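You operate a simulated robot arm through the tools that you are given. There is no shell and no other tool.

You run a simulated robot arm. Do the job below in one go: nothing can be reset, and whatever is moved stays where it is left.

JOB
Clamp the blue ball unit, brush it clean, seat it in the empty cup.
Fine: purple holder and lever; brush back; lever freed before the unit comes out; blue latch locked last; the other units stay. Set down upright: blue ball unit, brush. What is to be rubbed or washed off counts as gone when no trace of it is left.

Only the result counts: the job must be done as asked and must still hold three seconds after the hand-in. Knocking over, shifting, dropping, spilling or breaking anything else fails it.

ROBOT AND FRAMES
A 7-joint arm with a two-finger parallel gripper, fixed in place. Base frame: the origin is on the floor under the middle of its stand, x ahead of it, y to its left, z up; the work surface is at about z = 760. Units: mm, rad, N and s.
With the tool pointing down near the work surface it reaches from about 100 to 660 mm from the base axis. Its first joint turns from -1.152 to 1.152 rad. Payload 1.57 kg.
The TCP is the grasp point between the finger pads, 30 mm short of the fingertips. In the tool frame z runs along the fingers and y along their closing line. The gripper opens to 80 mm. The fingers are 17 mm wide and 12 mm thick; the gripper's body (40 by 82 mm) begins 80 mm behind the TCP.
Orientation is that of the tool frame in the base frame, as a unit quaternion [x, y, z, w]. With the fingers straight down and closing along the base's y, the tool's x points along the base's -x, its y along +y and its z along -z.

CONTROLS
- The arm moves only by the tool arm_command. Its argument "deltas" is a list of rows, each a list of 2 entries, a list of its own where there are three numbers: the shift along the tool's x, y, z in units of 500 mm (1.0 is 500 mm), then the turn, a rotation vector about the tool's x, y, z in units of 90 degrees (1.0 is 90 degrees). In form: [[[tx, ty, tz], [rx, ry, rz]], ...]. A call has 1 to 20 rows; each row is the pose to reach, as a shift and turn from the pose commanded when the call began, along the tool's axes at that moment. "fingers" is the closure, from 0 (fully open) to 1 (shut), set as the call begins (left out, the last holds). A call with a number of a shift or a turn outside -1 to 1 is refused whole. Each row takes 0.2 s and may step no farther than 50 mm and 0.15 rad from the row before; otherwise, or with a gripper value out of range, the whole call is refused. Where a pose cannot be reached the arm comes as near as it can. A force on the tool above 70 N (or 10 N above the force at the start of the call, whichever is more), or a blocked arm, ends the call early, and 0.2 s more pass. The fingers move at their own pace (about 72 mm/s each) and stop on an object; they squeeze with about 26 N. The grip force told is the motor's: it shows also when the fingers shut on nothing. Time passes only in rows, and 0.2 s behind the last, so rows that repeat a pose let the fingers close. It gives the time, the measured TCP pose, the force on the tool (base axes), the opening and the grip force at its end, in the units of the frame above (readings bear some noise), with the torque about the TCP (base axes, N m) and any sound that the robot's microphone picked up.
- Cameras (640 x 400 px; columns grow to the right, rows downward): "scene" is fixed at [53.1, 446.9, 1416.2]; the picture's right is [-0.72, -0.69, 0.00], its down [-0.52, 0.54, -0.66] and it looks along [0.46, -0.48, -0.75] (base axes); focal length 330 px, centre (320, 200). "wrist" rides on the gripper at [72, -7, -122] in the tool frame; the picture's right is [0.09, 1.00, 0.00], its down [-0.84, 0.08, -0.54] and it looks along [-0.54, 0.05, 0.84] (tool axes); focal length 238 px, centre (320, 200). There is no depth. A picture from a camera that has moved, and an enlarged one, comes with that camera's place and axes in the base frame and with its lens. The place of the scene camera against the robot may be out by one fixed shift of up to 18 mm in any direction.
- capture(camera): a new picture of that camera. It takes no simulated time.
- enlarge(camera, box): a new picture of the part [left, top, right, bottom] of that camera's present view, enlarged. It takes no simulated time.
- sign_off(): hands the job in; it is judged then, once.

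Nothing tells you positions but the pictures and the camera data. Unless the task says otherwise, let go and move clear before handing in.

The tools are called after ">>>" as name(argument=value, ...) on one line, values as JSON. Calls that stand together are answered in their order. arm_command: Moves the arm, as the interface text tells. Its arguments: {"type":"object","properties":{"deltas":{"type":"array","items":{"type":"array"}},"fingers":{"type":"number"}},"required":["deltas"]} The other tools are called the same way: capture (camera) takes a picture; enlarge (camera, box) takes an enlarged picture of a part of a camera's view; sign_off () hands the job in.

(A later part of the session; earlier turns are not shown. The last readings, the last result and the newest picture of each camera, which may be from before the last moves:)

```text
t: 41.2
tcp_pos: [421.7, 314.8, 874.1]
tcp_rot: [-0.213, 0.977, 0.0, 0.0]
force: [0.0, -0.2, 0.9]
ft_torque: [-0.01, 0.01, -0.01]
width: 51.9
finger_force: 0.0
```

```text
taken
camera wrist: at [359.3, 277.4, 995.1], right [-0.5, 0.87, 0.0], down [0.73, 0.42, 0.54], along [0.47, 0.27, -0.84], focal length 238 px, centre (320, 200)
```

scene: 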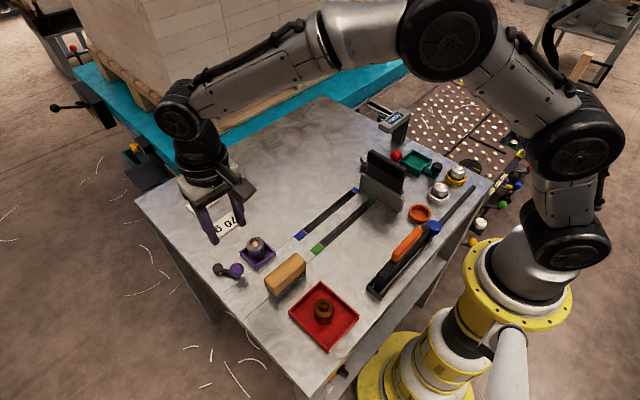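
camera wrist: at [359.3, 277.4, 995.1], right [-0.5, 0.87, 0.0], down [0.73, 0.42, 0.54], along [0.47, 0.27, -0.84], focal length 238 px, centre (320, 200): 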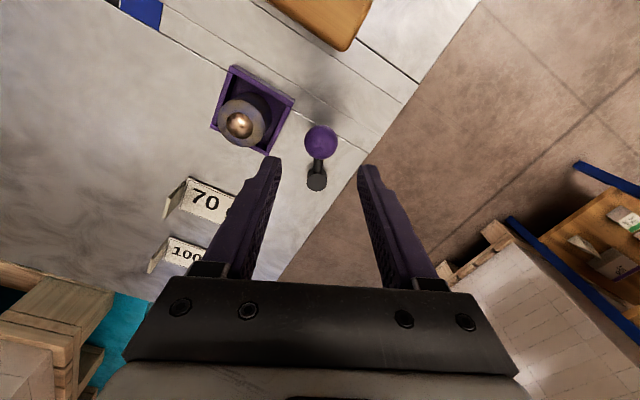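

>>> arm_command(deltas=[[[0.0045, 0.0005, 0.06], [0, 0, 0]], [[0.0045, 0.0005, 0.11], [0, 0, 0]], [[0.0045, 0.0005, 0.131], [0, 0, 0]], [[0.0045, 0.0005, 0.131], [0, 0, 0]]])

>>> arm_command(deltas=[[[0, 0, 0], [0, 0, 0]], [[0, 0, 0], [0, 0, 0]], [[0, 0, 0], [0, 0, 0]]], fingers=1)

>>> capture(camera="wrist")

```text
t: 42.2
tcp_pos: [419.7, 312.7, 808.4]
tcp_rot: [-0.212, 0.977, -0.001, 0.0]
force: [-0.1, -0.1, -0.1]
ft_torque: [0.04, 0.03, 0.04]
width: 52.2
finger_force: 0.1
```

```text
t: 43.0
tcp_pos: [419.5, 314.5, 808.9]
tcp_rot: [-0.213, 0.977, 0.0, 0.001]
force: [-2.0, 7.1, -2.5]
ft_torque: [0.19, 0.0, 0.07]
width: 29.3
finger_force: 38.8
```

```text
taken
camera wrist: at [357.4, 277.2, 930.3], right [-0.5, 0.87, 0.0], down [0.73, 0.42, 0.54], along [0.47, 0.27, -0.84], focal length 238 px, centre (320, 200)
```

wrist: 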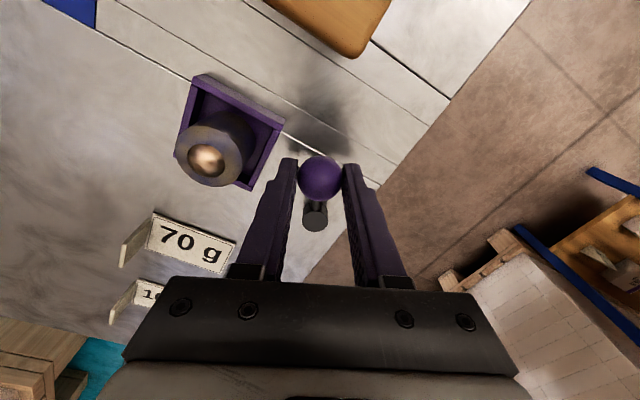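

>>> arm_command(deltas=[[[-0.00025, 0.00713, 0], [0, 0, 0.0446]], [[-0.001, 0.01423, 0], [0, 0, 0.0891]], [[-0.00224, 0.02126, 0], [0, 0, 0.1337]], [[-0.00397, 0.02819, 0], [0, 0, 0.1783]], [[-0.00619, 0.03498, 0], [0, 0, 0.2228]], [[-0.00889, 0.04159, 0], [0, 0, 0.2674]], [[-0.012, 0.048, 0], [0, 0, 0.3119]], [[-0.01558, 0.05418, 0], [0, 0, 0.3565]], [[-0.01958, 0.06009, 0], [0, 0, 0.4011]], [[-0.02399, 0.06571, 0], [0, 0, 0.4456]], [[-0.02877, 0.07101, 0], [0, 0, 0.4902]], [[-0.03392, 0.07595, 0], [0, 0, 0.5348]], [[-0.03392, 0.07595, 0], [0, 0, 0.5348]]])

```text
t: 45.8
tcp_pos: [418.5, 355.4, 808.6]
tcp_rot: [0.205, 0.979, 0.0, 0.0]
force: [-10.5, -2.6, 11.4]
ft_torque: [0.05, 0.37, -0.28]
width: 29.3
finger_force: 39.3
```

The lever is back at its starting angle. I'll carry on in the other direction in small steps.

>>> arm_command(deltas=[[[-0.00025, 0.00713, 0], [0, 0, 0.0446]], [[-0.001, 0.01423, 0], [0, 0, 0.0891]], [[-0.00224, 0.02126, 0], [0, 0, 0.1337]], [[-0.00397, 0.02819, 0], [0, 0, 0.1783]], [[-0.00397, 0.02819, 0], [0, 0, 0.1783]]])

>>> capture(camera="wrist")

>>> enlarge(camera="scene", box=[180, 210, 280, 310])

```text
t: 47.0
tcp_pos: [420.9, 355.5, 804.7]
tcp_rot: [0.339, 0.941, -0.016, -0.006]
force: [-18.7, -57.5, 23.1]
ft_torque: [-0.77, 0.46, 0.37]
width: 29.2
finger_force: 38.9
```

```text
taken
camera wrist: at [365.0, 399.3, 926.4], right [0.56, 0.83, -0.04], down [0.71, -0.46, 0.54], along [0.43, -0.33, -0.84], focal length 238 px, centre (320, 200)
```

wrist: 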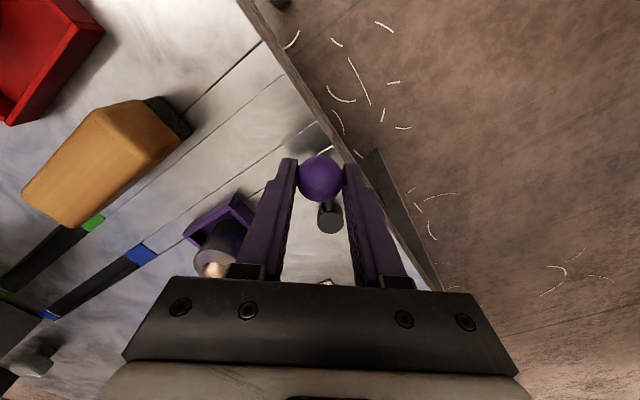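

```text
4.00 times, centred on (230, 260) of scene
camera zoom: at [52.4, 445.4, 1416.7], right [-0.72, -0.69, 0.0], down [-0.52, 0.54, -0.66], along [0.46, -0.48, -0.75], focal length 1322 px, centre (680, -40)
```

zoom: 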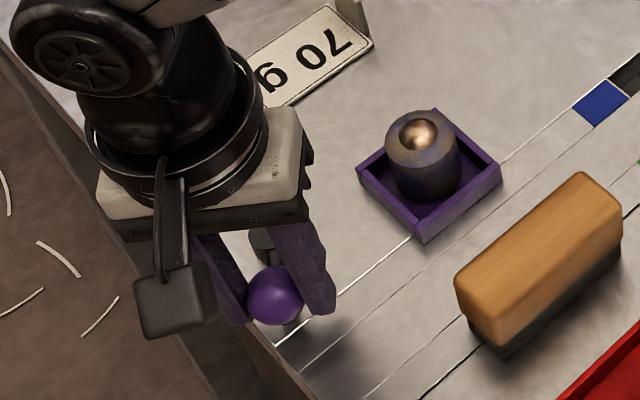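

This side is the other stop, at the starting angle. I'll ease off, let go, and test whether the unit is held with the lever at this end.

>>> arm_command(deltas=[[[-0.001, -0.01423, 0], [0, 0, -0.0891]], [[-0.00397, -0.02819, 0], [0, 0, -0.1783]], [[-0.00397, -0.02819, 0], [0, 0, -0.1783]]])

>>> arm_command(deltas=[[[0, 0, 0], [0, 0, 0]], [[0, 0, 0], [0, 0, 0]], [[0, 0, -0.06], [0, 0, 0]], [[0, 0, -0.14], [0, 0, 0]]], fingers=0.35)

>>> capture(camera="wrist")

>>> enlarge(camera="scene", box=[180, 210, 280, 310])

```text
t: 47.8
tcp_pos: [416.9, 355.9, 804.8]
tcp_rot: [0.202, 0.979, 0.0, -0.001]
force: [1.7, 6.1, -27.8]
ft_torque: [0.06, 0.0, 0.23]
width: 29.3
finger_force: 38.8
```

```text
t: 48.8
tcp_pos: [418.8, 354.4, 878.2]
tcp_rot: [0.204, 0.979, 0.0, 0.0]
force: [-0.3, -0.2, -0.9]
ft_torque: [0.01, -0.02, 0.01]
width: 52.3
finger_force: 0.0
```

```text
taken
camera wrist: at [350.3, 376.9, 999.7], right [0.31, 0.95, 0.0], down [0.8, -0.26, 0.54], along [0.52, -0.17, -0.84], focal length 238 px, centre (320, 200)
```

wrist: 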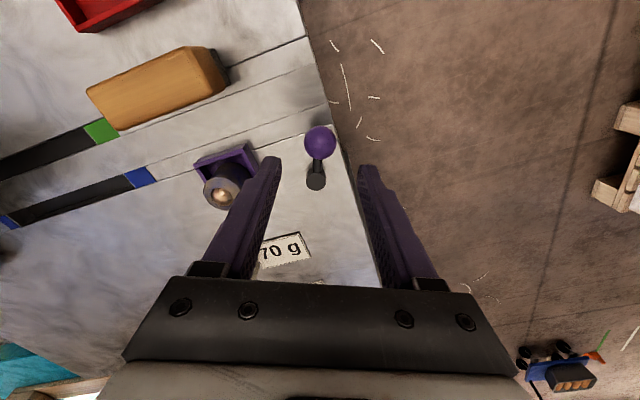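

```text
4.00 times, centred on (230, 260) of scene
camera zoom: at [53.1, 446.9, 1416.2], right [-0.72, -0.69, 0.0], down [-0.52, 0.54, -0.66], along [0.46, -0.48, -0.75], focal length 1322 px, centre (680, -40)
```

zoom: 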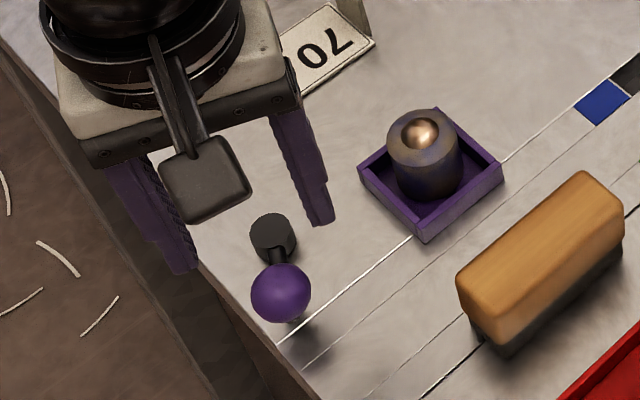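

>>> arm_command(deltas=[[[-0.038, -0.06, 0], [0, 0, -0.087]], [[-0.077, -0.12, 0], [0, 0, -0.174]], [[-0.1153, -0.1787, 0.0], [0, 0, -0.261]], [[-0.1153, -0.1787, 0.0], [0, 0, -0.261]], [[-0.1153, -0.1787, 0.0], [0, 0, -0.261]]], fingers=0.35)

>>> enlarge(camera="wrist", box=[240, 60, 420, 190])

```text
t: 50.0
tcp_pos: [433.0, 250.8, 878.1]
tcp_rot: [0.0, 1.0, 0.001, 0.001]
force: [-0.6, -0.1, -0.4]
ft_torque: [0.02, 0.0, 0.05]
width: 51.9
finger_force: 0.0
```

```text
3.08 times, centred on (330, 125) of wrist
camera zoom: at [362.1, 241.7, 1000.0], right [-0.09, 1.0, 0.0], down [0.84, 0.08, 0.54], along [0.54, 0.05, -0.84], focal length 733 px, centre (289, 431)
```

zoom: 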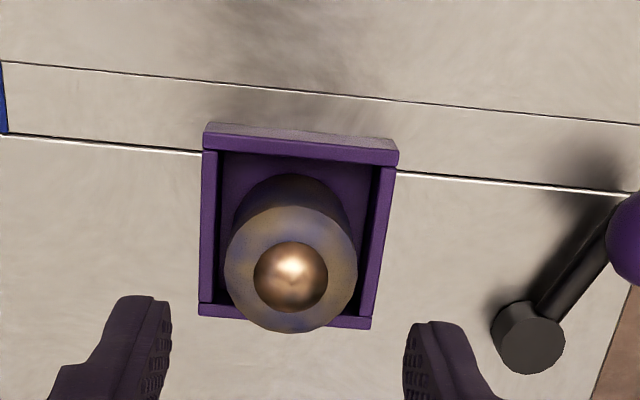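

>>> arm_command(deltas=[[[-0.004, 0, 0.06], [0, 0, 0]], [[-0.004, 0, 0.11], [0, 0, 0]], [[-0.004, 0, 0.134], [0, 0, 0]], [[-0.004, 0, 0.134], [0, 0, 0]]])

>>> arm_command(deltas=[[[0, 0, 0], [0, 0, 0]], [[0, 0, 0], [0, 0, 0]], [[0, 0, 0], [0, 0, 0]]], fingers=1)

>>> arm_command(deltas=[[[0, 0.003, 0], [0, 0, 0]], [[0, 0.006, 0], [0, 0, 0]], [[0, 0.006, 0], [0, 0, 0]]])

>>> enlarge(camera="wrist", box=[240, 80, 400, 220])

```text
t: 51.0
tcp_pos: [437.1, 249.8, 811.5]
tcp_rot: [0.001, 1.0, 0.0, 0.0]
force: [0.2, 0.1, 0.0]
ft_torque: [0.0, -0.01, -0.01]
width: 51.9
finger_force: 0.0
```

```text
t: 51.8
tcp_pos: [437.5, 249.7, 811.5]
tcp_rot: [0.0, 1.0, 0.0, -0.001]
force: [0.2, 0.2, -0.1]
ft_torque: [-0.02, -0.04, 0.01]
width: 36.7
finger_force: 25.8
```

```text
t: 52.6
tcp_pos: [438.0, 252.8, 811.6]
tcp_rot: [-0.001, 1.0, 0.0, 0.0]
force: [-0.1, -3.1, 5.8]
ft_torque: [-0.12, 0.01, 0.0]
width: 36.9
finger_force: 26.2
```

```text
2.86 times, centred on (320, 150) of wrist
camera zoom: at [366.7, 245.0, 933.4], right [-0.09, 1.0, 0.0], down [0.84, 0.08, 0.54], along [0.54, 0.05, -0.84], focal length 681 px, centre (320, 343)
```

zoom: 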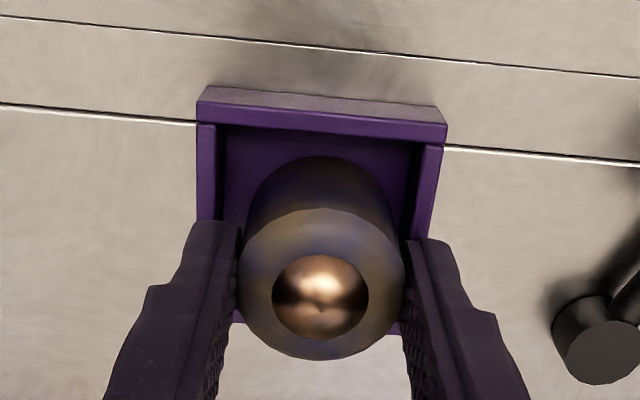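

The unit still moves with only ordinary friction here, so this end is the free position. I'll centre the unit, let go, throw the lever back to the 204° stop, and then test for clamping more carefully, including vertically.

>>> arm_command(deltas=[[[0, -0.003, 0], [0, 0, 0]], [[0, -0.005, 0], [0, 0, 0]], [[0, -0.005, 0], [0, 0, 0]]])

>>> arm_command(deltas=[[[0, 0, 0], [0, 0, 0]], [[0, 0, 0], [0, 0, 0]], [[0, 0, -0.04], [0, 0, 0]], [[0, 0, -0.12], [0, 0, 0]]], fingers=0.35)

>>> arm_command(deltas=[[[0.0106, 0.07, 0], [0, 0, 0.088]], [[0.0212, 0.14, 0], [0, 0, 0.176]], [[0.0318, 0.21, 0], [0, 0, 0.265]], [[0.0318, 0.21, 0], [0, 0, 0.265]], [[0.0318, 0.21, 0], [0, 0, 0.265]]])

>>> capture(camera="wrist")

```text
t: 53.4
tcp_pos: [438.4, 251.0, 811.2]
tcp_rot: [-0.001, 1.0, 0.001, 0.001]
force: [1.1, 3.6, 6.4]
ft_torque: [0.09, 0.06, -0.03]
width: 37.1
finger_force: 26.1
```

```text
t: 54.4
tcp_pos: [437.3, 251.4, 869.3]
tcp_rot: [0.0, 1.0, 0.0, 0.001]
force: [-0.1, -0.2, 0.0]
ft_torque: [0.03, 0.02, -0.01]
width: 52.1
finger_force: 0.0
```

```text
t: 55.6
tcp_pos: [424.8, 352.7, 874.2]
tcp_rot: [0.207, 0.978, 0.0, 0.0]
force: [-0.1, 0.1, -0.1]
ft_torque: [0.05, -0.01, 0.01]
width: 52.2
finger_force: 0.1
```

```text
taken
camera wrist: at [357.2, 375.9, 995.4], right [0.32, 0.95, 0.0], down [0.8, -0.27, 0.54], along [0.51, -0.17, -0.84], focal length 238 px, centre (320, 200)
```

wrist: 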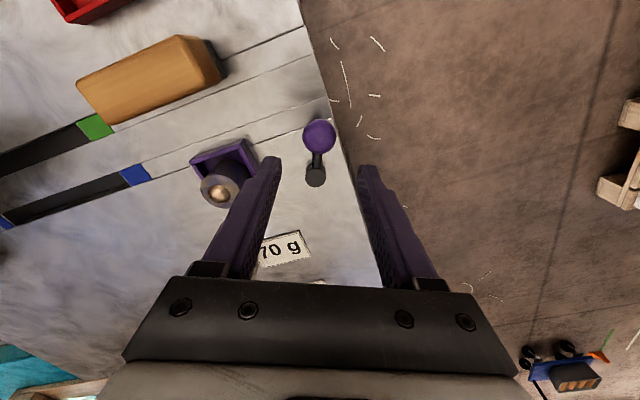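

>>> arm_command(deltas=[[[0.0125, 0, 0.06], [0, 0, 0]], [[0.0125, 0, 0.11], [0, 0, 0]], [[0.0125, 0, 0.131], [0, 0, 0]], [[0.0125, 0, 0.131], [0, 0, 0]]])

>>> arm_command(deltas=[[[0, 0, 0], [0, 0, 0]], [[0, 0, 0], [0, 0, 0]], [[0, 0, 0], [0, 0, 0]]], fingers=1)

>>> arm_command(deltas=[[[-0.00025, -0.00713, 0], [0, 0, -0.0446]], [[-0.001, -0.01423, 0], [0, 0, -0.0891]], [[-0.00224, -0.02126, 0], [0, 0, -0.1337]], [[-0.00397, -0.02819, 0], [0, 0, -0.1783]], [[-0.00619, -0.03498, 0], [0, 0, -0.2228]], [[-0.00889, -0.04159, 0], [0, 0, -0.2674]], [[-0.012, -0.048, 0], [0, 0, -0.3119]], [[-0.01558, -0.05418, 0], [0, 0, -0.3565]], [[-0.01958, -0.06009, 0], [0, 0, -0.4011]], [[-0.02399, -0.06571, 0], [0, 0, -0.4456]], [[-0.02877, -0.07101, 0], [0, 0, -0.4902]], [[-0.03392, -0.07595, 0], [0, 0, -0.5348]], [[-0.0367, -0.0784, 0], [0, 0, -0.557]], [[-0.0394, -0.0807, 0], [0, 0, -0.579]], [[-0.0394, -0.0807, 0], [0, 0, -0.579]]])

>>> capture(camera="wrist")

```text
t: 56.6
tcp_pos: [418.3, 357.9, 806.6]
tcp_rot: [0.208, 0.978, 0.0, 0.0]
force: [0.8, 0.1, -0.1]
ft_torque: [-0.01, 0.02, 0.01]
width: 51.7
finger_force: 0.0
```

```text
t: 57.4
tcp_pos: [416.0, 356.7, 807.1]
tcp_rot: [0.207, 0.978, -0.001, 0.0]
force: [-2.7, -2.7, 0.3]
ft_torque: [-0.06, 0.11, -0.14]
width: 29.3
finger_force: 39.3
```

```text
t: 60.6
tcp_pos: [418.1, 311.7, 806.0]
tcp_rot: [-0.244, 0.97, 0.001, 0.001]
force: [-11.9, 14.0, 9.5]
ft_torque: [0.32, 0.19, -0.11]
width: 29.1
finger_force: 38.4
```

```text
taken
camera wrist: at [358.7, 272.4, 927.3], right [-0.55, 0.83, 0.0], down [0.7, 0.46, 0.54], along [0.45, 0.3, -0.84], focal length 238 px, centre (320, 200)
```

wrist: 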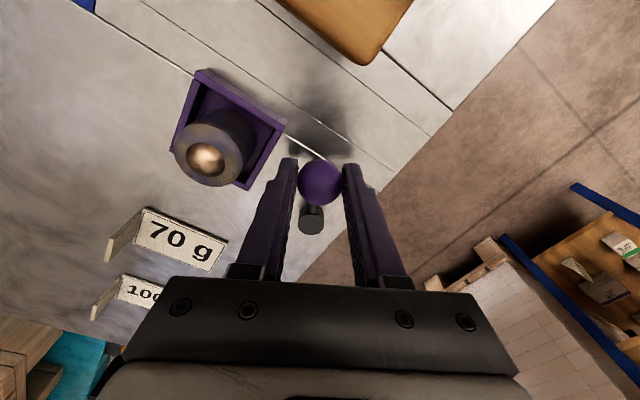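

The lever is at its far stop. I'll open without backing off, rise, and return to the unit for the careful clamp test.

>>> arm_command(deltas=[[[0, 0, 0], [0, 0, 0]], [[0, 0, 0], [0, 0, 0]], [[0, 0, -0.06], [0, 0, 0]], [[0, 0, -0.14], [0, 0, 0]]], fingers=0.4)

>>> capture(camera="wrist")

>>> enlarge(camera="scene", box=[190, 220, 280, 310])

```text
t: 61.6
tcp_pos: [419.2, 310.1, 877.2]
tcp_rot: [-0.243, 0.97, -0.002, -0.001]
force: [-0.9, -0.3, -0.5]
ft_torque: [-0.02, 0.02, -0.06]
width: 47.9
finger_force: 0.0
```

```text
taken
camera wrist: at [359.1, 269.1, 999.0], right [-0.55, 0.83, 0.0], down [0.7, 0.46, 0.54], along [0.45, 0.3, -0.84], focal length 238 px, centre (320, 200)
```

wrist: 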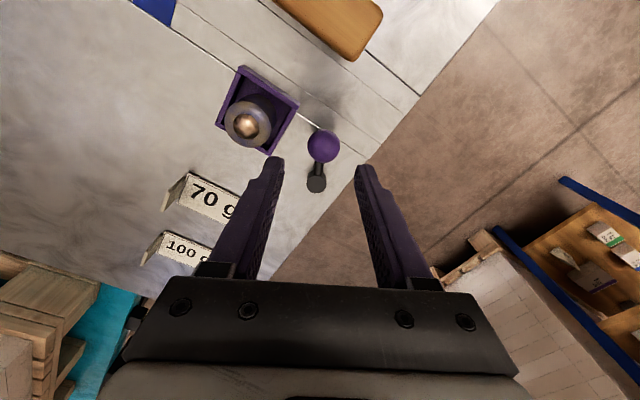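

```text
4.44 times, centred on (235, 265) of scene
camera zoom: at [53.1, 446.9, 1416.2], right [-0.72, -0.69, 0.0], down [-0.52, 0.54, -0.66], along [0.46, -0.48, -0.75], focal length 1468 px, centre (698, -89)
```

zoom: 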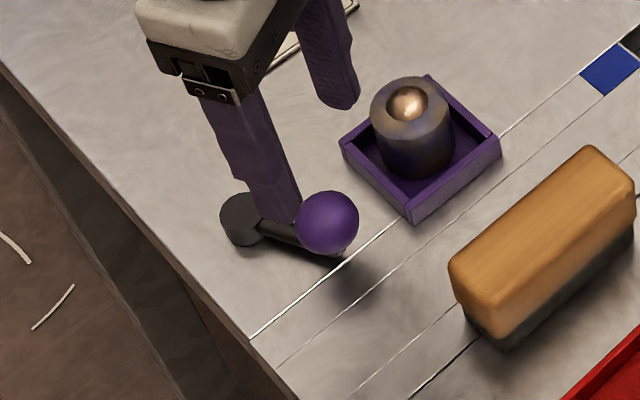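

>>> arm_command(deltas=[[[0.007, -0.031, 0], [0, 0, 0.078]], [[0.014, -0.062, 0], [0, 0, 0.156]], [[0.021, -0.093, 0], [0, 0, 0.234]], [[0.028, -0.1233, 0], [0, 0, 0.3125]], [[0.028, -0.1233, 0], [0, 0, 0.3125]], [[0.028, -0.1233, 0], [0, 0, 0.3125]]], fingers=0.35)

>>> enlarge(camera="wrist", box=[240, 60, 420, 190])

```text
t: 63.0
tcp_pos: [434.3, 250.5, 874.4]
tcp_rot: [-0.001, 1.0, 0.0, 0.001]
force: [0.5, -0.2, 0.2]
ft_torque: [0.02, 0.02, 0.02]
width: 52.4
finger_force: 0.0
```

```text
3.08 times, centred on (330, 125) of wrist
camera zoom: at [363.6, 242.2, 996.3], right [-0.09, 1.0, 0.0], down [0.84, 0.08, 0.54], along [0.54, 0.05, -0.84], focal length 733 px, centre (289, 431)
```

zoom: 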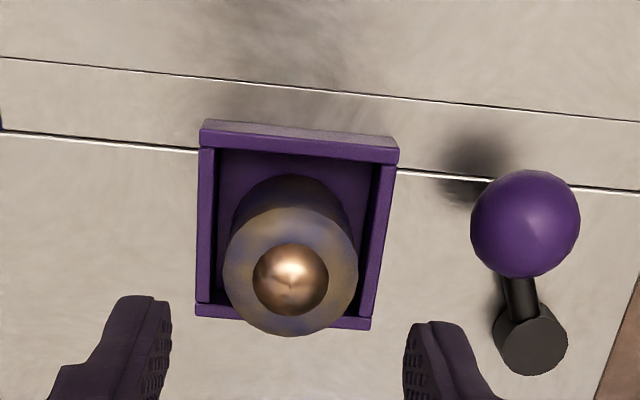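

>>> arm_command(deltas=[[[-0.0024, -0.001, 0.06], [0, 0, 0]], [[-0.0024, -0.001, 0.11], [0, 0, 0]], [[-0.0024, -0.001, 0.126], [0, 0, 0]], [[-0.0024, -0.001, 0.126], [0, 0, 0]], [[-0.0024, -0.001, 0.126], [0, 0, 0]]])

>>> arm_command(deltas=[[[0, 0, 0], [0, 0, 0]], [[0, 0, 0], [0, 0, 0]], [[0, 0, 0], [0, 0, 0]]], fingers=1)

>>> arm_command(deltas=[[[0, 0, -0.002], [0, 0, 0]], [[0, 0, -0.004], [0, 0, 0]], [[0, 0, -0.006], [0, 0, 0]], [[0, 0, -0.006], [0, 0, 0]]])

>>> enlarge(camera="wrist", box=[240, 80, 400, 220])

>>> enlarge(camera="scene", box=[220, 200, 300, 280])

```text
t: 64.2
tcp_pos: [436.8, 251.0, 812.8]
tcp_rot: [-0.001, 1.0, 0.0, 0.0]
force: [-0.2, -0.5, 0.4]
ft_torque: [-0.03, -0.02, 0.0]
width: 52.3
finger_force: 0.1
```

```text
t: 65.0
tcp_pos: [434.9, 249.9, 813.6]
tcp_rot: [0.0, 1.0, 0.0, -0.001]
force: [0.6, -0.4, 0.1]
ft_torque: [0.09, -0.01, -0.01]
width: 36.9
finger_force: 26.1
```

```text
t: 66.0
tcp_pos: [437.2, 250.3, 815.1]
tcp_rot: [-0.001, 1.0, 0.0, 0.0]
force: [0.6, 0.2, -1.8]
ft_torque: [-0.04, 0.03, 0.02]
width: 37.0
finger_force: 25.9
```

```text
2.86 times, centred on (320, 150) of wrist
camera zoom: at [365.1, 243.9, 937.4], right [-0.09, 1.0, 0.0], down [0.84, 0.08, 0.54], along [0.54, 0.05, -0.84], focal length 681 px, centre (320, 343)
```

zoom: 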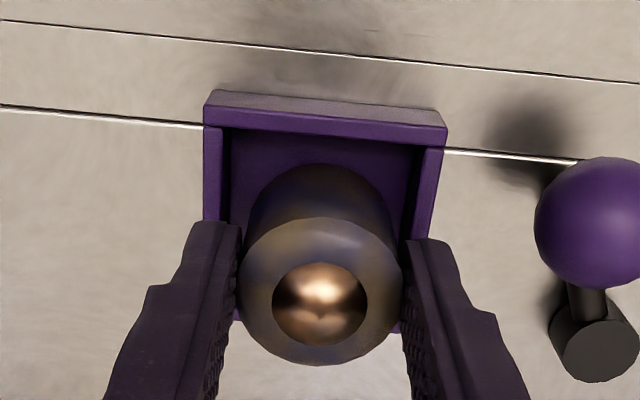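

```text
5.00 times, centred on (260, 240) of scene
camera zoom: at [53.1, 446.9, 1416.2], right [-0.72, -0.69, 0.0], down [-0.52, 0.54, -0.66], along [0.46, -0.48, -0.75], focal length 1652 px, centre (620, 0)
```

zoom: 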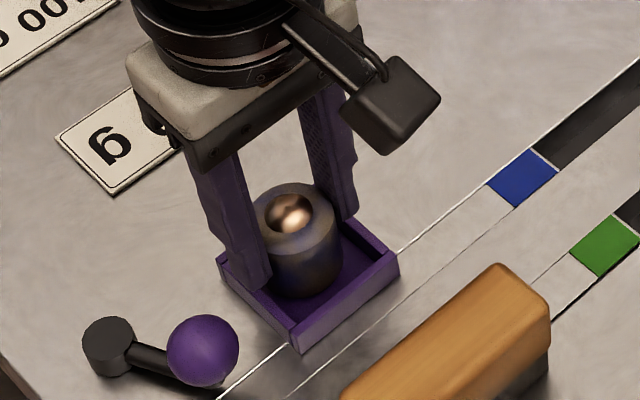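

The unit lifts freely by its own weight of about 2 N, so this clamp doesn't physically hold it. Its state seems to depend only on the lever, and the starting stop must be the free one. I'll set the unit back on the floor of the holder, release it, and rise.

>>> arm_command(deltas=[[[0, 0, 0.003], [0, 0, 0]], [[0, 0, 0.007], [0, 0, 0]], [[0, 0, 0.007], [0, 0, 0]]])

>>> arm_command(deltas=[[[0, 0, 0], [0, 0, 0]], [[0, 0, 0], [0, 0, 0]], [[0, 0, -0.04], [0, 0, 0]], [[0, 0, -0.12], [0, 0, 0]], [[0, 0, -0.2], [0, 0, 0]]], fingers=0.35)

>>> capture(camera="wrist")

>>> enlarge(camera="scene", box=[215, 225, 285, 295])

>>> enlarge(camera="scene", box=[370, 100, 430, 150])

```text
t: 66.8
tcp_pos: [437.1, 250.7, 813.7]
tcp_rot: [-0.002, 1.0, 0.0, 0.001]
force: [-2.2, 0.1, 9.6]
ft_torque: [-0.14, 0.17, -0.03]
width: 37.1
finger_force: 25.8
```

```text
t: 68.0
tcp_pos: [437.9, 254.8, 911.0]
tcp_rot: [-0.001, 1.0, 0.0, 0.0]
force: [-0.2, 0.6, -0.5]
ft_torque: [0.03, -0.01, 0.02]
width: 51.8
finger_force: 0.0
```

```text
taken
camera wrist: at [366.7, 247.1, 1031.6], right [-0.09, 1.0, 0.0], down [0.84, 0.08, 0.54], along [0.54, 0.05, -0.84], focal length 238 px, centre (320, 200)
```

wrist: 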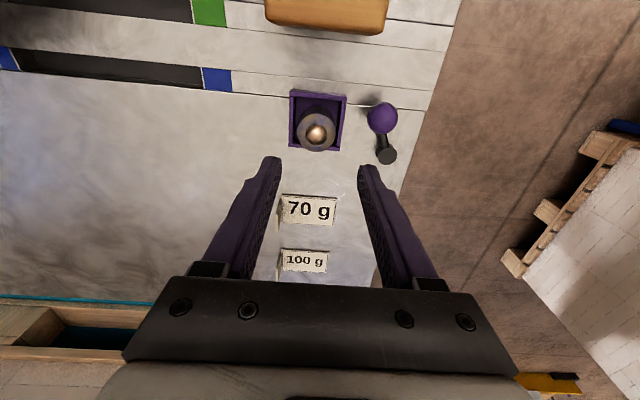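

```text
5.71 times, centred on (250, 260) of scene
camera zoom: at [53.1, 446.9, 1416.2], right [-0.72, -0.69, 0.0], down [-0.52, 0.54, -0.66], along [0.46, -0.48, -0.75], focal length 1888 px, centre (720, -143)
```

zoom: 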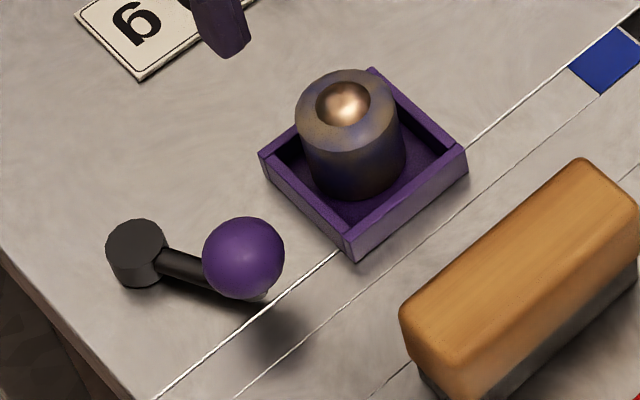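

```text
8.00 times, centred on (400, 125) of scene
camera zoom: at [53.1, 446.9, 1416.2], right [-0.72, -0.69, 0.0], down [-0.52, 0.54, -0.66], along [0.46, -0.48, -0.75], focal length 2643 px, centre (-320, 800)
```

zoom: 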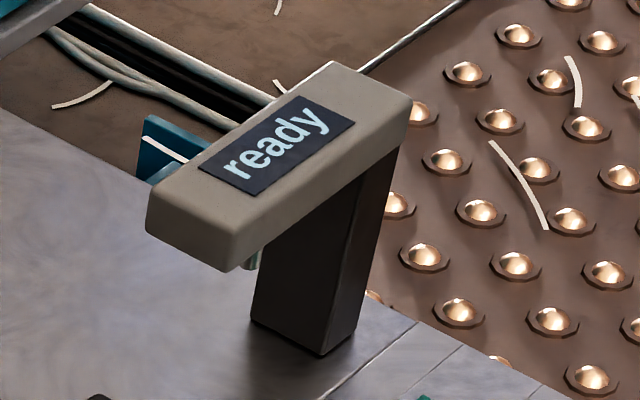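

The brush comes next. I'll move over it, turning the gripper 90° so the fingers close across its narrow side.

>>> arm_command(deltas=[[[0.02, 0, 0], [0, 0, -0.0909]], [[0.04, 0, 0], [0, 0, -0.1818]], [[0.06, 0, 0], [0, 0, -0.2727]], [[0.08, 0, 0], [0, 0, -0.3636]], [[0.1, 0, 0], [0, 0, -0.4545]], [[0.12, 0, 0], [0, 0, -0.5454]], [[0.14, 0, 0], [0, 0, -0.6363]], [[0.16, 0, 0], [0, 0, -0.7272]], [[0.18, 0, 0], [0, 0, -0.8181]], [[0.2, 0, 0], [0, 0, -0.909]], [[0.2, 0, 0], [0, 0, -1.0]], [[0.2, 0, 0], [0, 0, -1.0]], [[0.2, 0, 0], [0, 0, -1.0]]], fingers=0.2)

>>> capture(camera="wrist")

>>> enlarge(camera="wrist", box=[240, 60, 420, 190])

>>> capture(camera="scene")

```text
t: 70.8
tcp_pos: [337.4, 250.8, 913.1]
tcp_rot: [0.708, -0.706, 0.0, 0.0]
force: [-0.1, -0.3, 0.6]
ft_torque: [0.03, 0.01, 0.0]
width: 64.1
finger_force: 0.0
```

```text
taken
camera wrist: at [344.2, 178.5, 1033.8], right [-1.0, -0.09, 0.0], down [-0.08, 0.84, 0.54], along [-0.05, 0.54, -0.84], focal length 238 px, centre (320, 200)
```

wrist: 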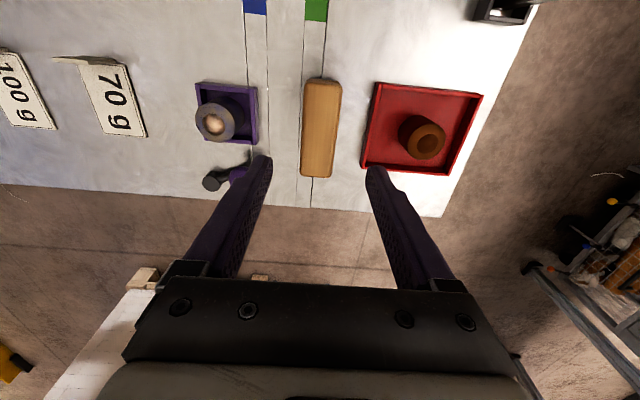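

```text
3.08 times, centred on (330, 125) of wrist
camera zoom: at [344.2, 178.5, 1033.8], right [-1.0, -0.09, 0.0], down [-0.08, 0.84, 0.54], along [-0.05, 0.54, -0.84], focal length 733 px, centre (289, 431)
```

zoom: 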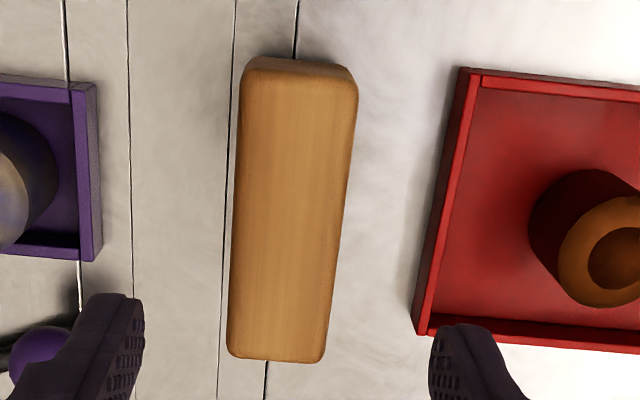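

```text
taken
```

scene: 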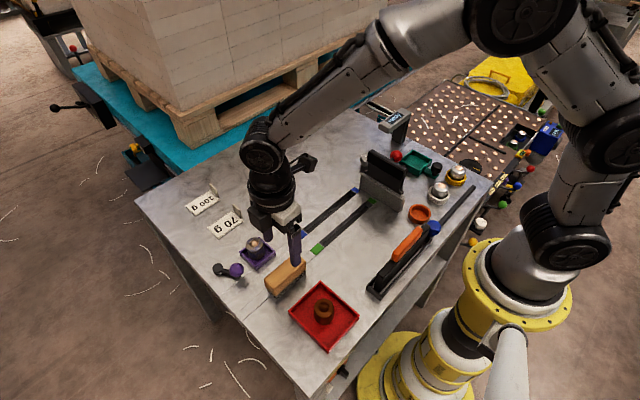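

The brush centre is at (338.5, 249.7), with its top at about 810. I'll descend to grip the wooden part.

>>> arm_command(deltas=[[[0.001, -0.002, 0.08], [0, 0, 0]], [[0.001, -0.002, 0.15], [0, 0, 0]], [[0.001, -0.002, 0.19], [0, 0, 0]], [[0.001, -0.002, 0.206], [0, 0, 0]], [[0.001, -0.002, 0.206], [0, 0, 0]]], fingers=0.35)

>>> capture(camera="wrist")

>>> enlarge(camera="scene", box=[240, 220, 340, 310])

```text
t: 72.0
tcp_pos: [338.7, 247.9, 807.5]
tcp_rot: [0.708, -0.706, 0.0, 0.0]
force: [0.3, -0.3, 0.9]
ft_torque: [-0.01, 0.0, -0.04]
width: 52.0
finger_force: 0.1
```

```text
taken
camera wrist: at [346.5, 175.6, 930.3], right [-1.0, -0.09, 0.0], down [-0.08, 0.84, 0.54], along [-0.05, 0.54, -0.84], focal length 238 px, centre (320, 200)
```

wrist: 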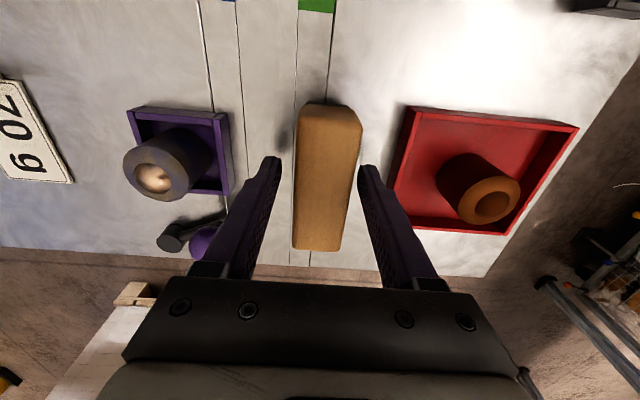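

```text
4.44 times, centred on (290, 265) of scene
camera zoom: at [53.1, 446.9, 1416.2], right [-0.72, -0.69, 0.0], down [-0.52, 0.54, -0.66], along [0.46, -0.48, -0.75], focal length 1468 px, centre (453, -89)
```

zoom: 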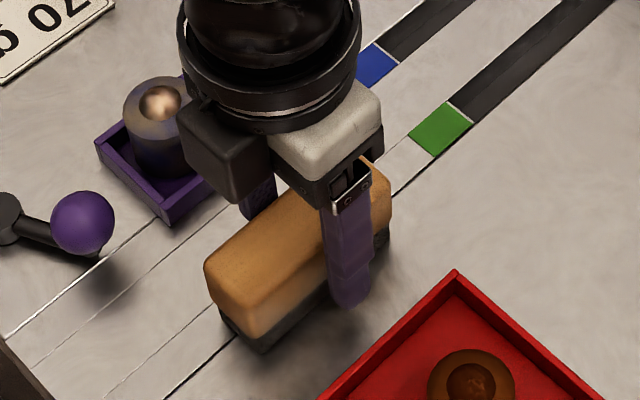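

>>> arm_command(deltas=[[[0, 0.001, 0], [0, 0, 0]], [[0, 0.001, 0], [0, 0, 0]], [[0, 0.001, 0], [0, 0, 0]], [[0, 0.001, 0], [0, 0, 0]]], fingers=1)

>>> arm_command(deltas=[[[0, 0, -0.005], [0, 0, 0]], [[0, 0, -0.012], [0, 0, 0]], [[0, 0, -0.02], [0, 0, 0]], [[0, 0, -0.02], [0, 0, 0]]])

>>> capture(camera="wrist")

>>> enlarge(camera="scene", box=[240, 220, 340, 310])

```text
t: 73.0
tcp_pos: [339.2, 248.0, 808.5]
tcp_rot: [0.708, -0.707, -0.001, 0.0]
force: [0.2, 0.5, -0.1]
ft_torque: [-0.04, 0.03, 0.0]
width: 33.8
finger_force: 25.6
```

```text
t: 74.0
tcp_pos: [337.9, 248.6, 818.8]
tcp_rot: [0.707, -0.707, 0.0, 0.0]
force: [0.2, -0.4, -1.7]
ft_torque: [-0.02, -0.02, 0.03]
width: 33.5
finger_force: 26.0
```

```text
taken
camera wrist: at [344.5, 176.5, 940.4], right [-1.0, -0.09, 0.0], down [-0.08, 0.84, 0.54], along [-0.05, 0.54, -0.84], focal length 238 px, centre (320, 200)
```

wrist: 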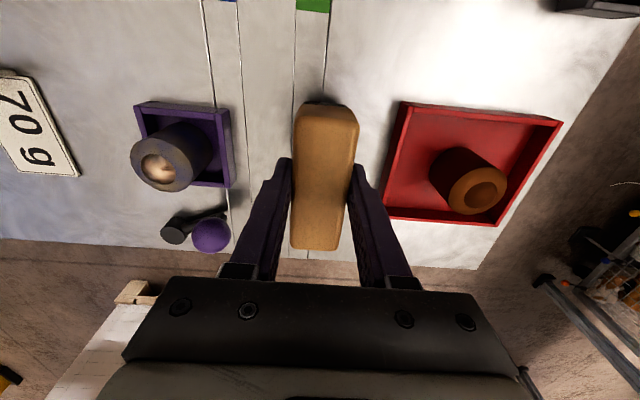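

```text
4.44 times, centred on (290, 265) of scene
camera zoom: at [53.1, 446.9, 1416.2], right [-0.72, -0.69, 0.0], down [-0.52, 0.54, -0.66], along [0.46, -0.48, -0.75], focal length 1468 px, centre (453, -89)
```

zoom: 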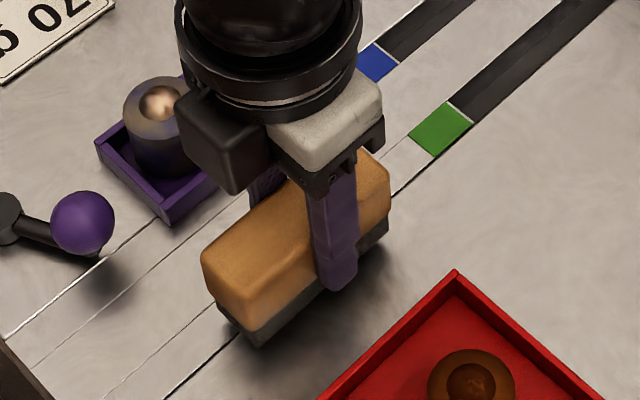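

The brush is held at 33.5 mm and lifts cleanly. I'll raise it further and carry it over the unit.

>>> arm_command(deltas=[[[0, 0, -0.03], [0, 0, 0]], [[0, 0, -0.06], [0, 0, 0]], [[0, 0, -0.09], [0, 0, 0]], [[0, 0, -0.12], [0, 0, 0]], [[0, -0.04, -0.12], [0, 0, 0]], [[0, -0.08, -0.12], [0, 0, 0]], [[0, -0.12, -0.12], [0, 0, 0]], [[0, -0.16, -0.12], [0, 0, 0]], [[-0.001, -0.196, -0.12], [0, 0, 0]], [[-0.001, -0.196, -0.12], [0, 0, 0]]])

>>> capture(camera="wrist")

>>> enlarge(camera="scene", box=[210, 190, 310, 290])

```text
t: 76.2
tcp_pos: [432.4, 250.3, 879.1]
tcp_rot: [0.707, -0.707, -0.001, 0.0]
force: [-0.5, -0.7, -2.0]
ft_torque: [0.01, 0.0, -0.02]
width: 33.5
finger_force: 25.7
```

```text
taken
camera wrist: at [440.6, 178.6, 1000.8], right [-1.0, -0.09, 0.0], down [-0.08, 0.84, 0.54], along [-0.05, 0.54, -0.84], focal length 238 px, centre (320, 200)
```

wrist: 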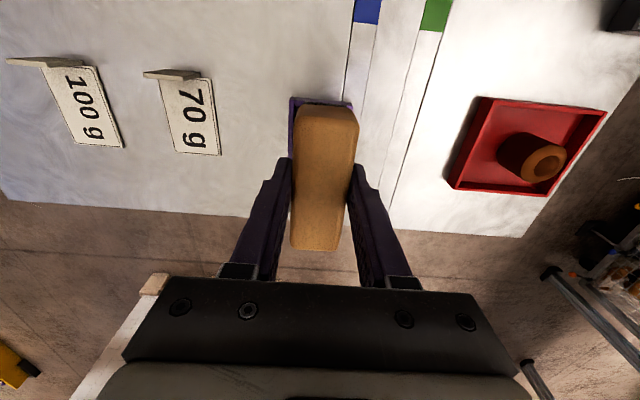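

```text
4.00 times, centred on (260, 240) of scene
camera zoom: at [53.1, 446.9, 1416.2], right [-0.72, -0.69, 0.0], down [-0.52, 0.54, -0.66], along [0.46, -0.48, -0.75], focal length 1322 px, centre (560, 40)
```

zoom: 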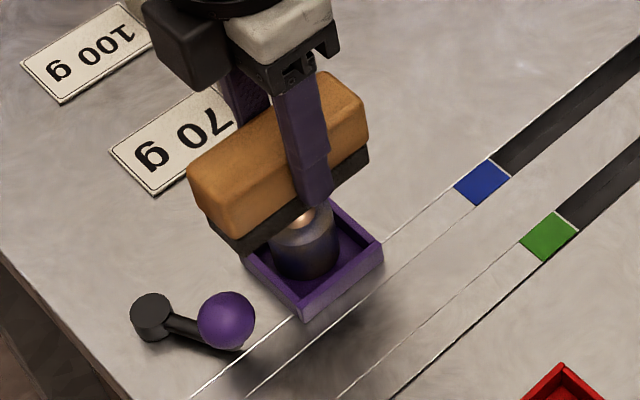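

The brush is above the unit. I'll lower it in small steps until the bristles touch the ball, staying clear of the lever ball on the +y side.

>>> arm_command(deltas=[[[0.004, -0.006, 0.02], [0, 0, 0]], [[0.004, -0.006, 0.04], [0, 0, 0]], [[0.004, -0.006, 0.044], [0, 0, 0]], [[0.004, -0.006, 0.044], [0, 0, 0]]])

>>> arm_command(deltas=[[[0, 0, 0.002], [0, 0, 0]], [[0, 0, 0.004], [0, 0, 0]], [[0, 0, 0.004], [0, 0, 0]]])

>>> arm_command(deltas=[[[0, 0, 0.002], [0, 0, 0]], [[0, 0, 0.004], [0, 0, 0]], [[0, 0, 0.004], [0, 0, 0]]])

>>> enlarge(camera="scene", box=[220, 200, 300, 280])

```text
t: 77.2
tcp_pos: [437.1, 248.9, 858.9]
tcp_rot: [0.707, -0.707, 0.001, -0.002]
force: [-7.4, -1.8, 24.3]
ft_torque: [-0.06, 0.28, 0.0]
width: 33.8
finger_force: 26.0
```

```text
t: 78.0
tcp_pos: [439.0, 248.3, 857.7]
tcp_rot: [0.707, -0.707, 0.0, -0.003]
force: [-0.8, 4.9, 22.4]
ft_torque: [0.26, 0.03, -0.01]
width: 33.7
finger_force: 26.5
```

```text
t: 78.8
tcp_pos: [439.2, 248.3, 853.0]
tcp_rot: [0.708, -0.707, 0.0, 0.0]
force: [-1.2, -3.3, 23.8]
ft_torque: [-0.04, 0.04, 0.01]
width: 33.2
finger_force: 25.4
```

```text
5.00 times, centred on (260, 240) of scene
camera zoom: at [52.7, 446.7, 1416.3], right [-0.72, -0.69, 0.0], down [-0.52, 0.54, -0.66], along [0.46, -0.48, -0.75], focal length 1652 px, centre (620, 0)
```

zoom: 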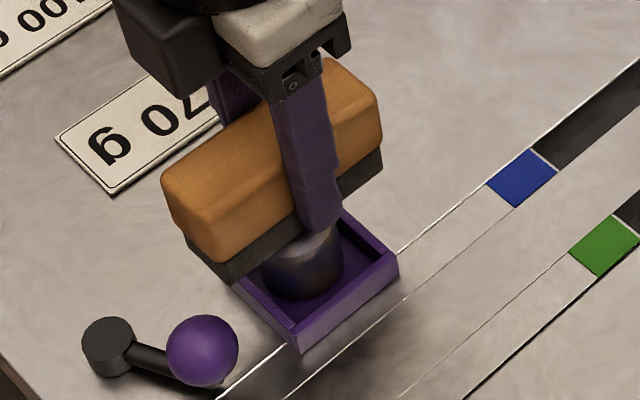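

The bristles are touching with about 23 N, and the brush has been pushed up a few millimetres in the grip. I'll ease off slightly and stroke across the unit in x.

>>> arm_command(deltas=[[[0, 0, -0.003], [0, 0, 0]], [[0, 0.02, -0.004], [0, 0, 0]], [[0, 0.04, -0.004], [0, 0, 0]], [[0, 0.02, -0.004], [0, 0, 0]], [[0, 0, -0.004], [0, 0, 0]], [[0, -0.015, -0.004], [0, 0, 0]], [[0, -0.03, -0.004], [0, 0, 0]], [[0, -0.015, -0.004], [0, 0, 0]], [[0, 0, -0.004], [0, 0, 0]], [[0, 0, -0.004], [0, 0, 0]]])

>>> enlarge(camera="scene", box=[220, 200, 300, 280])

>>> capture(camera="wrist")

```text
t: 81.0
tcp_pos: [438.6, 249.1, 855.7]
tcp_rot: [0.708, -0.706, 0.001, 0.0]
force: [-1.7, 0.3, 23.1]
ft_torque: [0.12, -0.08, 0.0]
width: 33.5
finger_force: 25.5
```

```text
5.00 times, centred on (260, 240) of scene
camera zoom: at [52.7, 446.7, 1416.3], right [-0.72, -0.69, 0.0], down [-0.52, 0.54, -0.66], along [0.46, -0.48, -0.75], focal length 1652 px, centre (620, 0)
```

zoom: 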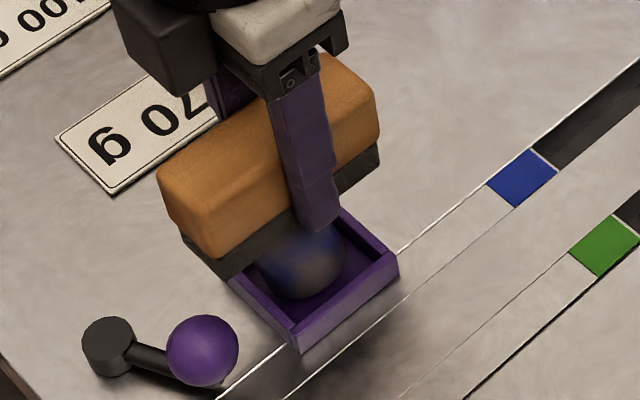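

```text
taken
camera wrist: at [445.0, 176.5, 977.0], right [-1.0, -0.09, 0.0], down [-0.08, 0.84, 0.54], along [-0.05, 0.54, -0.84], focal length 238 px, centre (320, 200)
```

wrist: 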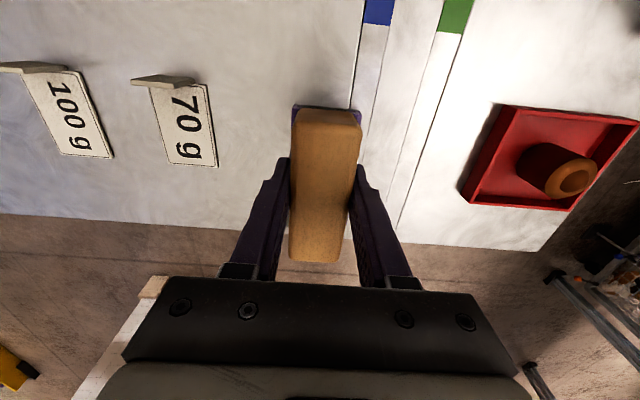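

The unit's side already looks bluer. The force reads about 23 N regardless of height, so I'll raise in steps to find where contact ends.

>>> arm_command(deltas=[[[0, 0, -0.004], [0, 0, 0]], [[0, 0, -0.008], [0, 0, 0]], [[0, 0, -0.008], [0, 0, 0]]])

>>> arm_command(deltas=[[[0, 0, -0.006], [0, 0, 0]], [[0, 0, -0.012], [0, 0, 0]], [[0, 0, -0.012], [0, 0, 0]]])

>>> enlarge(camera="scene", box=[220, 200, 300, 280])

```text
t: 81.8
tcp_pos: [437.5, 248.8, 857.5]
tcp_rot: [0.707, -0.707, 0.0, 0.003]
force: [0.8, -0.2, -1.1]
ft_torque: [0.0, 0.0, 0.01]
width: 33.4
finger_force: 25.8
```

```text
t: 82.6
tcp_pos: [437.5, 249.2, 865.8]
tcp_rot: [0.708, -0.707, -0.001, -0.001]
force: [0.8, -0.3, -1.6]
ft_torque: [0.02, 0.04, 0.02]
width: 33.7
finger_force: 25.6
```

```text
5.00 times, centred on (260, 240) of scene
camera zoom: at [53.1, 446.9, 1416.2], right [-0.72, -0.69, 0.0], down [-0.52, 0.54, -0.66], along [0.46, -0.48, -0.75], focal length 1652 px, centre (620, 0)
```

zoom: 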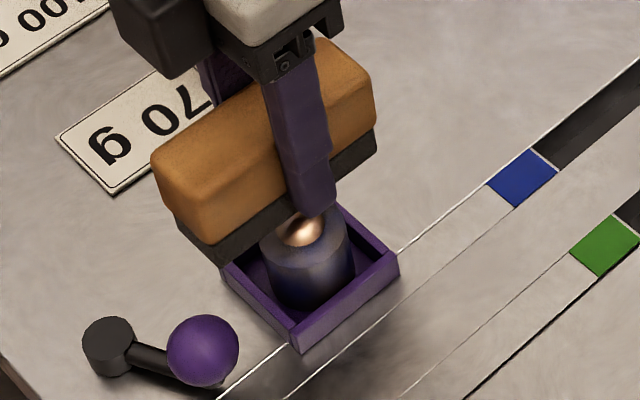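

The brush is working: the housing is noticeably bluer. I'll make more strokes, in both x and y.

>>> arm_command(deltas=[[[0, 0, 0.012], [0, 0, 0]], [[0, 0.01, 0.019], [0, 0, 0]], [[0, 0.03, 0.019], [0, 0, 0]], [[0, 0.045, 0.019], [0, 0, 0]], [[0, 0.03, 0.019], [0, 0, 0]], [[0, 0.01, 0.019], [0, 0, 0]], [[0, -0.01, 0.019], [0, 0, 0]], [[0, -0.03, 0.019], [0, 0, 0]], [[0, -0.04, 0.019], [0, 0, 0]], [[0, -0.02, 0.019], [0, 0, 0]], [[0, 0, 0.019], [0, 0, 0]], [[0.02, 0, 0.019], [0, 0, 0]], [[0.04, 0, 0.019], [0, 0, 0]], [[0.055, 0, 0.019], [0, 0, 0]], [[0.04, 0, 0.019], [0, 0, 0]], [[0.02, 0, 0.019], [0, 0, 0]], [[0, 0, 0.019], [0, 0, 0]], [[0, 0, 0.0], [0, 0, 0]], [[0, 0, -0.02], [0, 0, 0]]])

>>> arm_command(deltas=[[[0, 0.06, 0], [0, 0, 0]], [[0, 0.12, 0], [0, 0, 0]], [[0, 0.16, 0], [0, 0, 0]]])

>>> enlarge(camera="scene", box=[220, 210, 290, 280])

>>> capture(camera="wrist")

```text
t: 86.6
tcp_pos: [438.4, 248.6, 874.6]
tcp_rot: [0.708, -0.706, -0.001, 0.0]
force: [-0.5, 0.1, -0.7]
ft_torque: [0.0, 0.04, -0.02]
width: 33.6
finger_force: 25.9
```

```text
t: 87.4
tcp_pos: [359.0, 250.6, 874.9]
tcp_rot: [0.707, -0.707, -0.001, -0.001]
force: [0.1, 0.5, -0.5]
ft_torque: [-0.01, -0.02, 0.01]
width: 33.2
finger_force: 26.0
```

```text
5.71 times, centred on (255, 245) of scene
camera zoom: at [53.1, 446.9, 1416.2], right [-0.72, -0.69, 0.0], down [-0.52, 0.54, -0.66], along [0.46, -0.48, -0.75], focal length 1888 px, centre (691, -57)
```

zoom: 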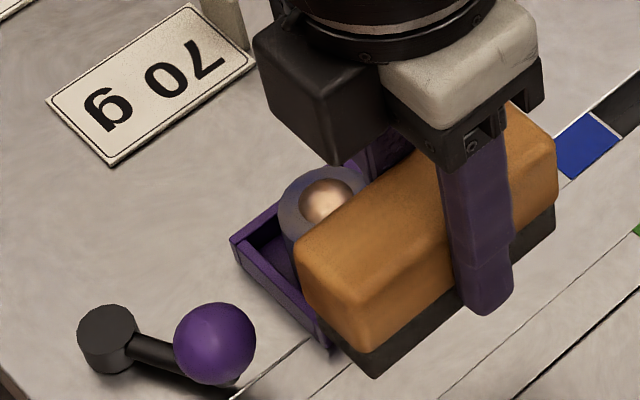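

```text
taken
camera wrist: at [365.9, 177.7, 995.6], right [-1.0, -0.09, 0.0], down [-0.08, 0.84, 0.54], along [-0.05, 0.54, -0.84], focal length 238 px, centre (320, 200)
```

wrist: 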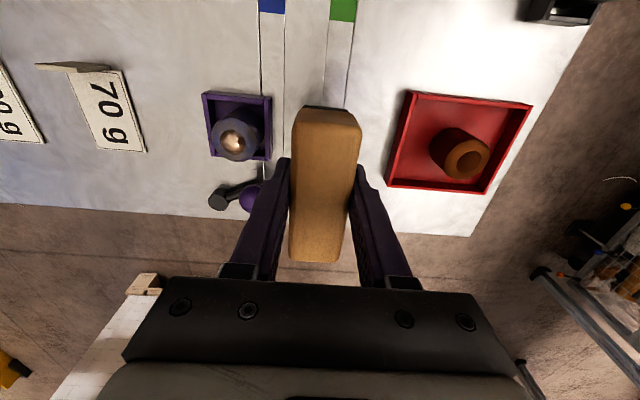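

>>> enlarge(camera="wrist", box=[190, 80, 290, 180])

>>> enlarge(camera="wrist", box=[270, 90, 380, 270])

```text
4.00 times, centred on (240, 130) of wrist
camera zoom: at [365.9, 177.7, 995.6], right [-1.0, -0.09, 0.0], down [-0.08, 0.84, 0.54], along [-0.05, 0.54, -0.84], focal length 953 px, centre (640, 480)
```

zoom: 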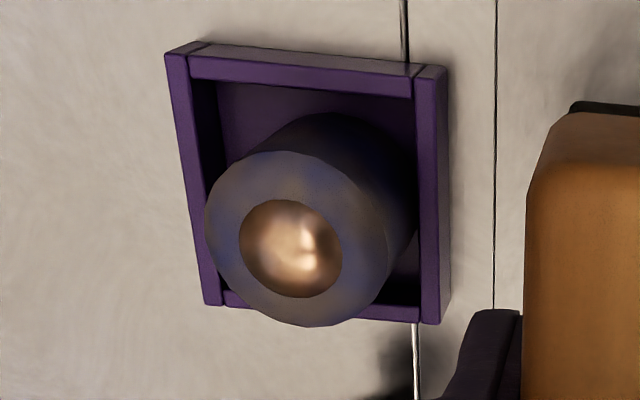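

```text
2.22 times, centred on (325, 180) of wrist
camera zoom: at [365.9, 177.7, 995.6], right [-1.0, -0.09, 0.0], down [-0.08, 0.84, 0.54], along [-0.05, 0.54, -0.84], focal length 530 px, centre (309, 244)
```

zoom: 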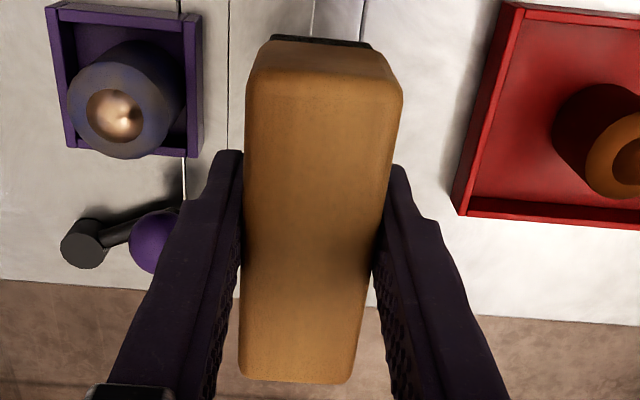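

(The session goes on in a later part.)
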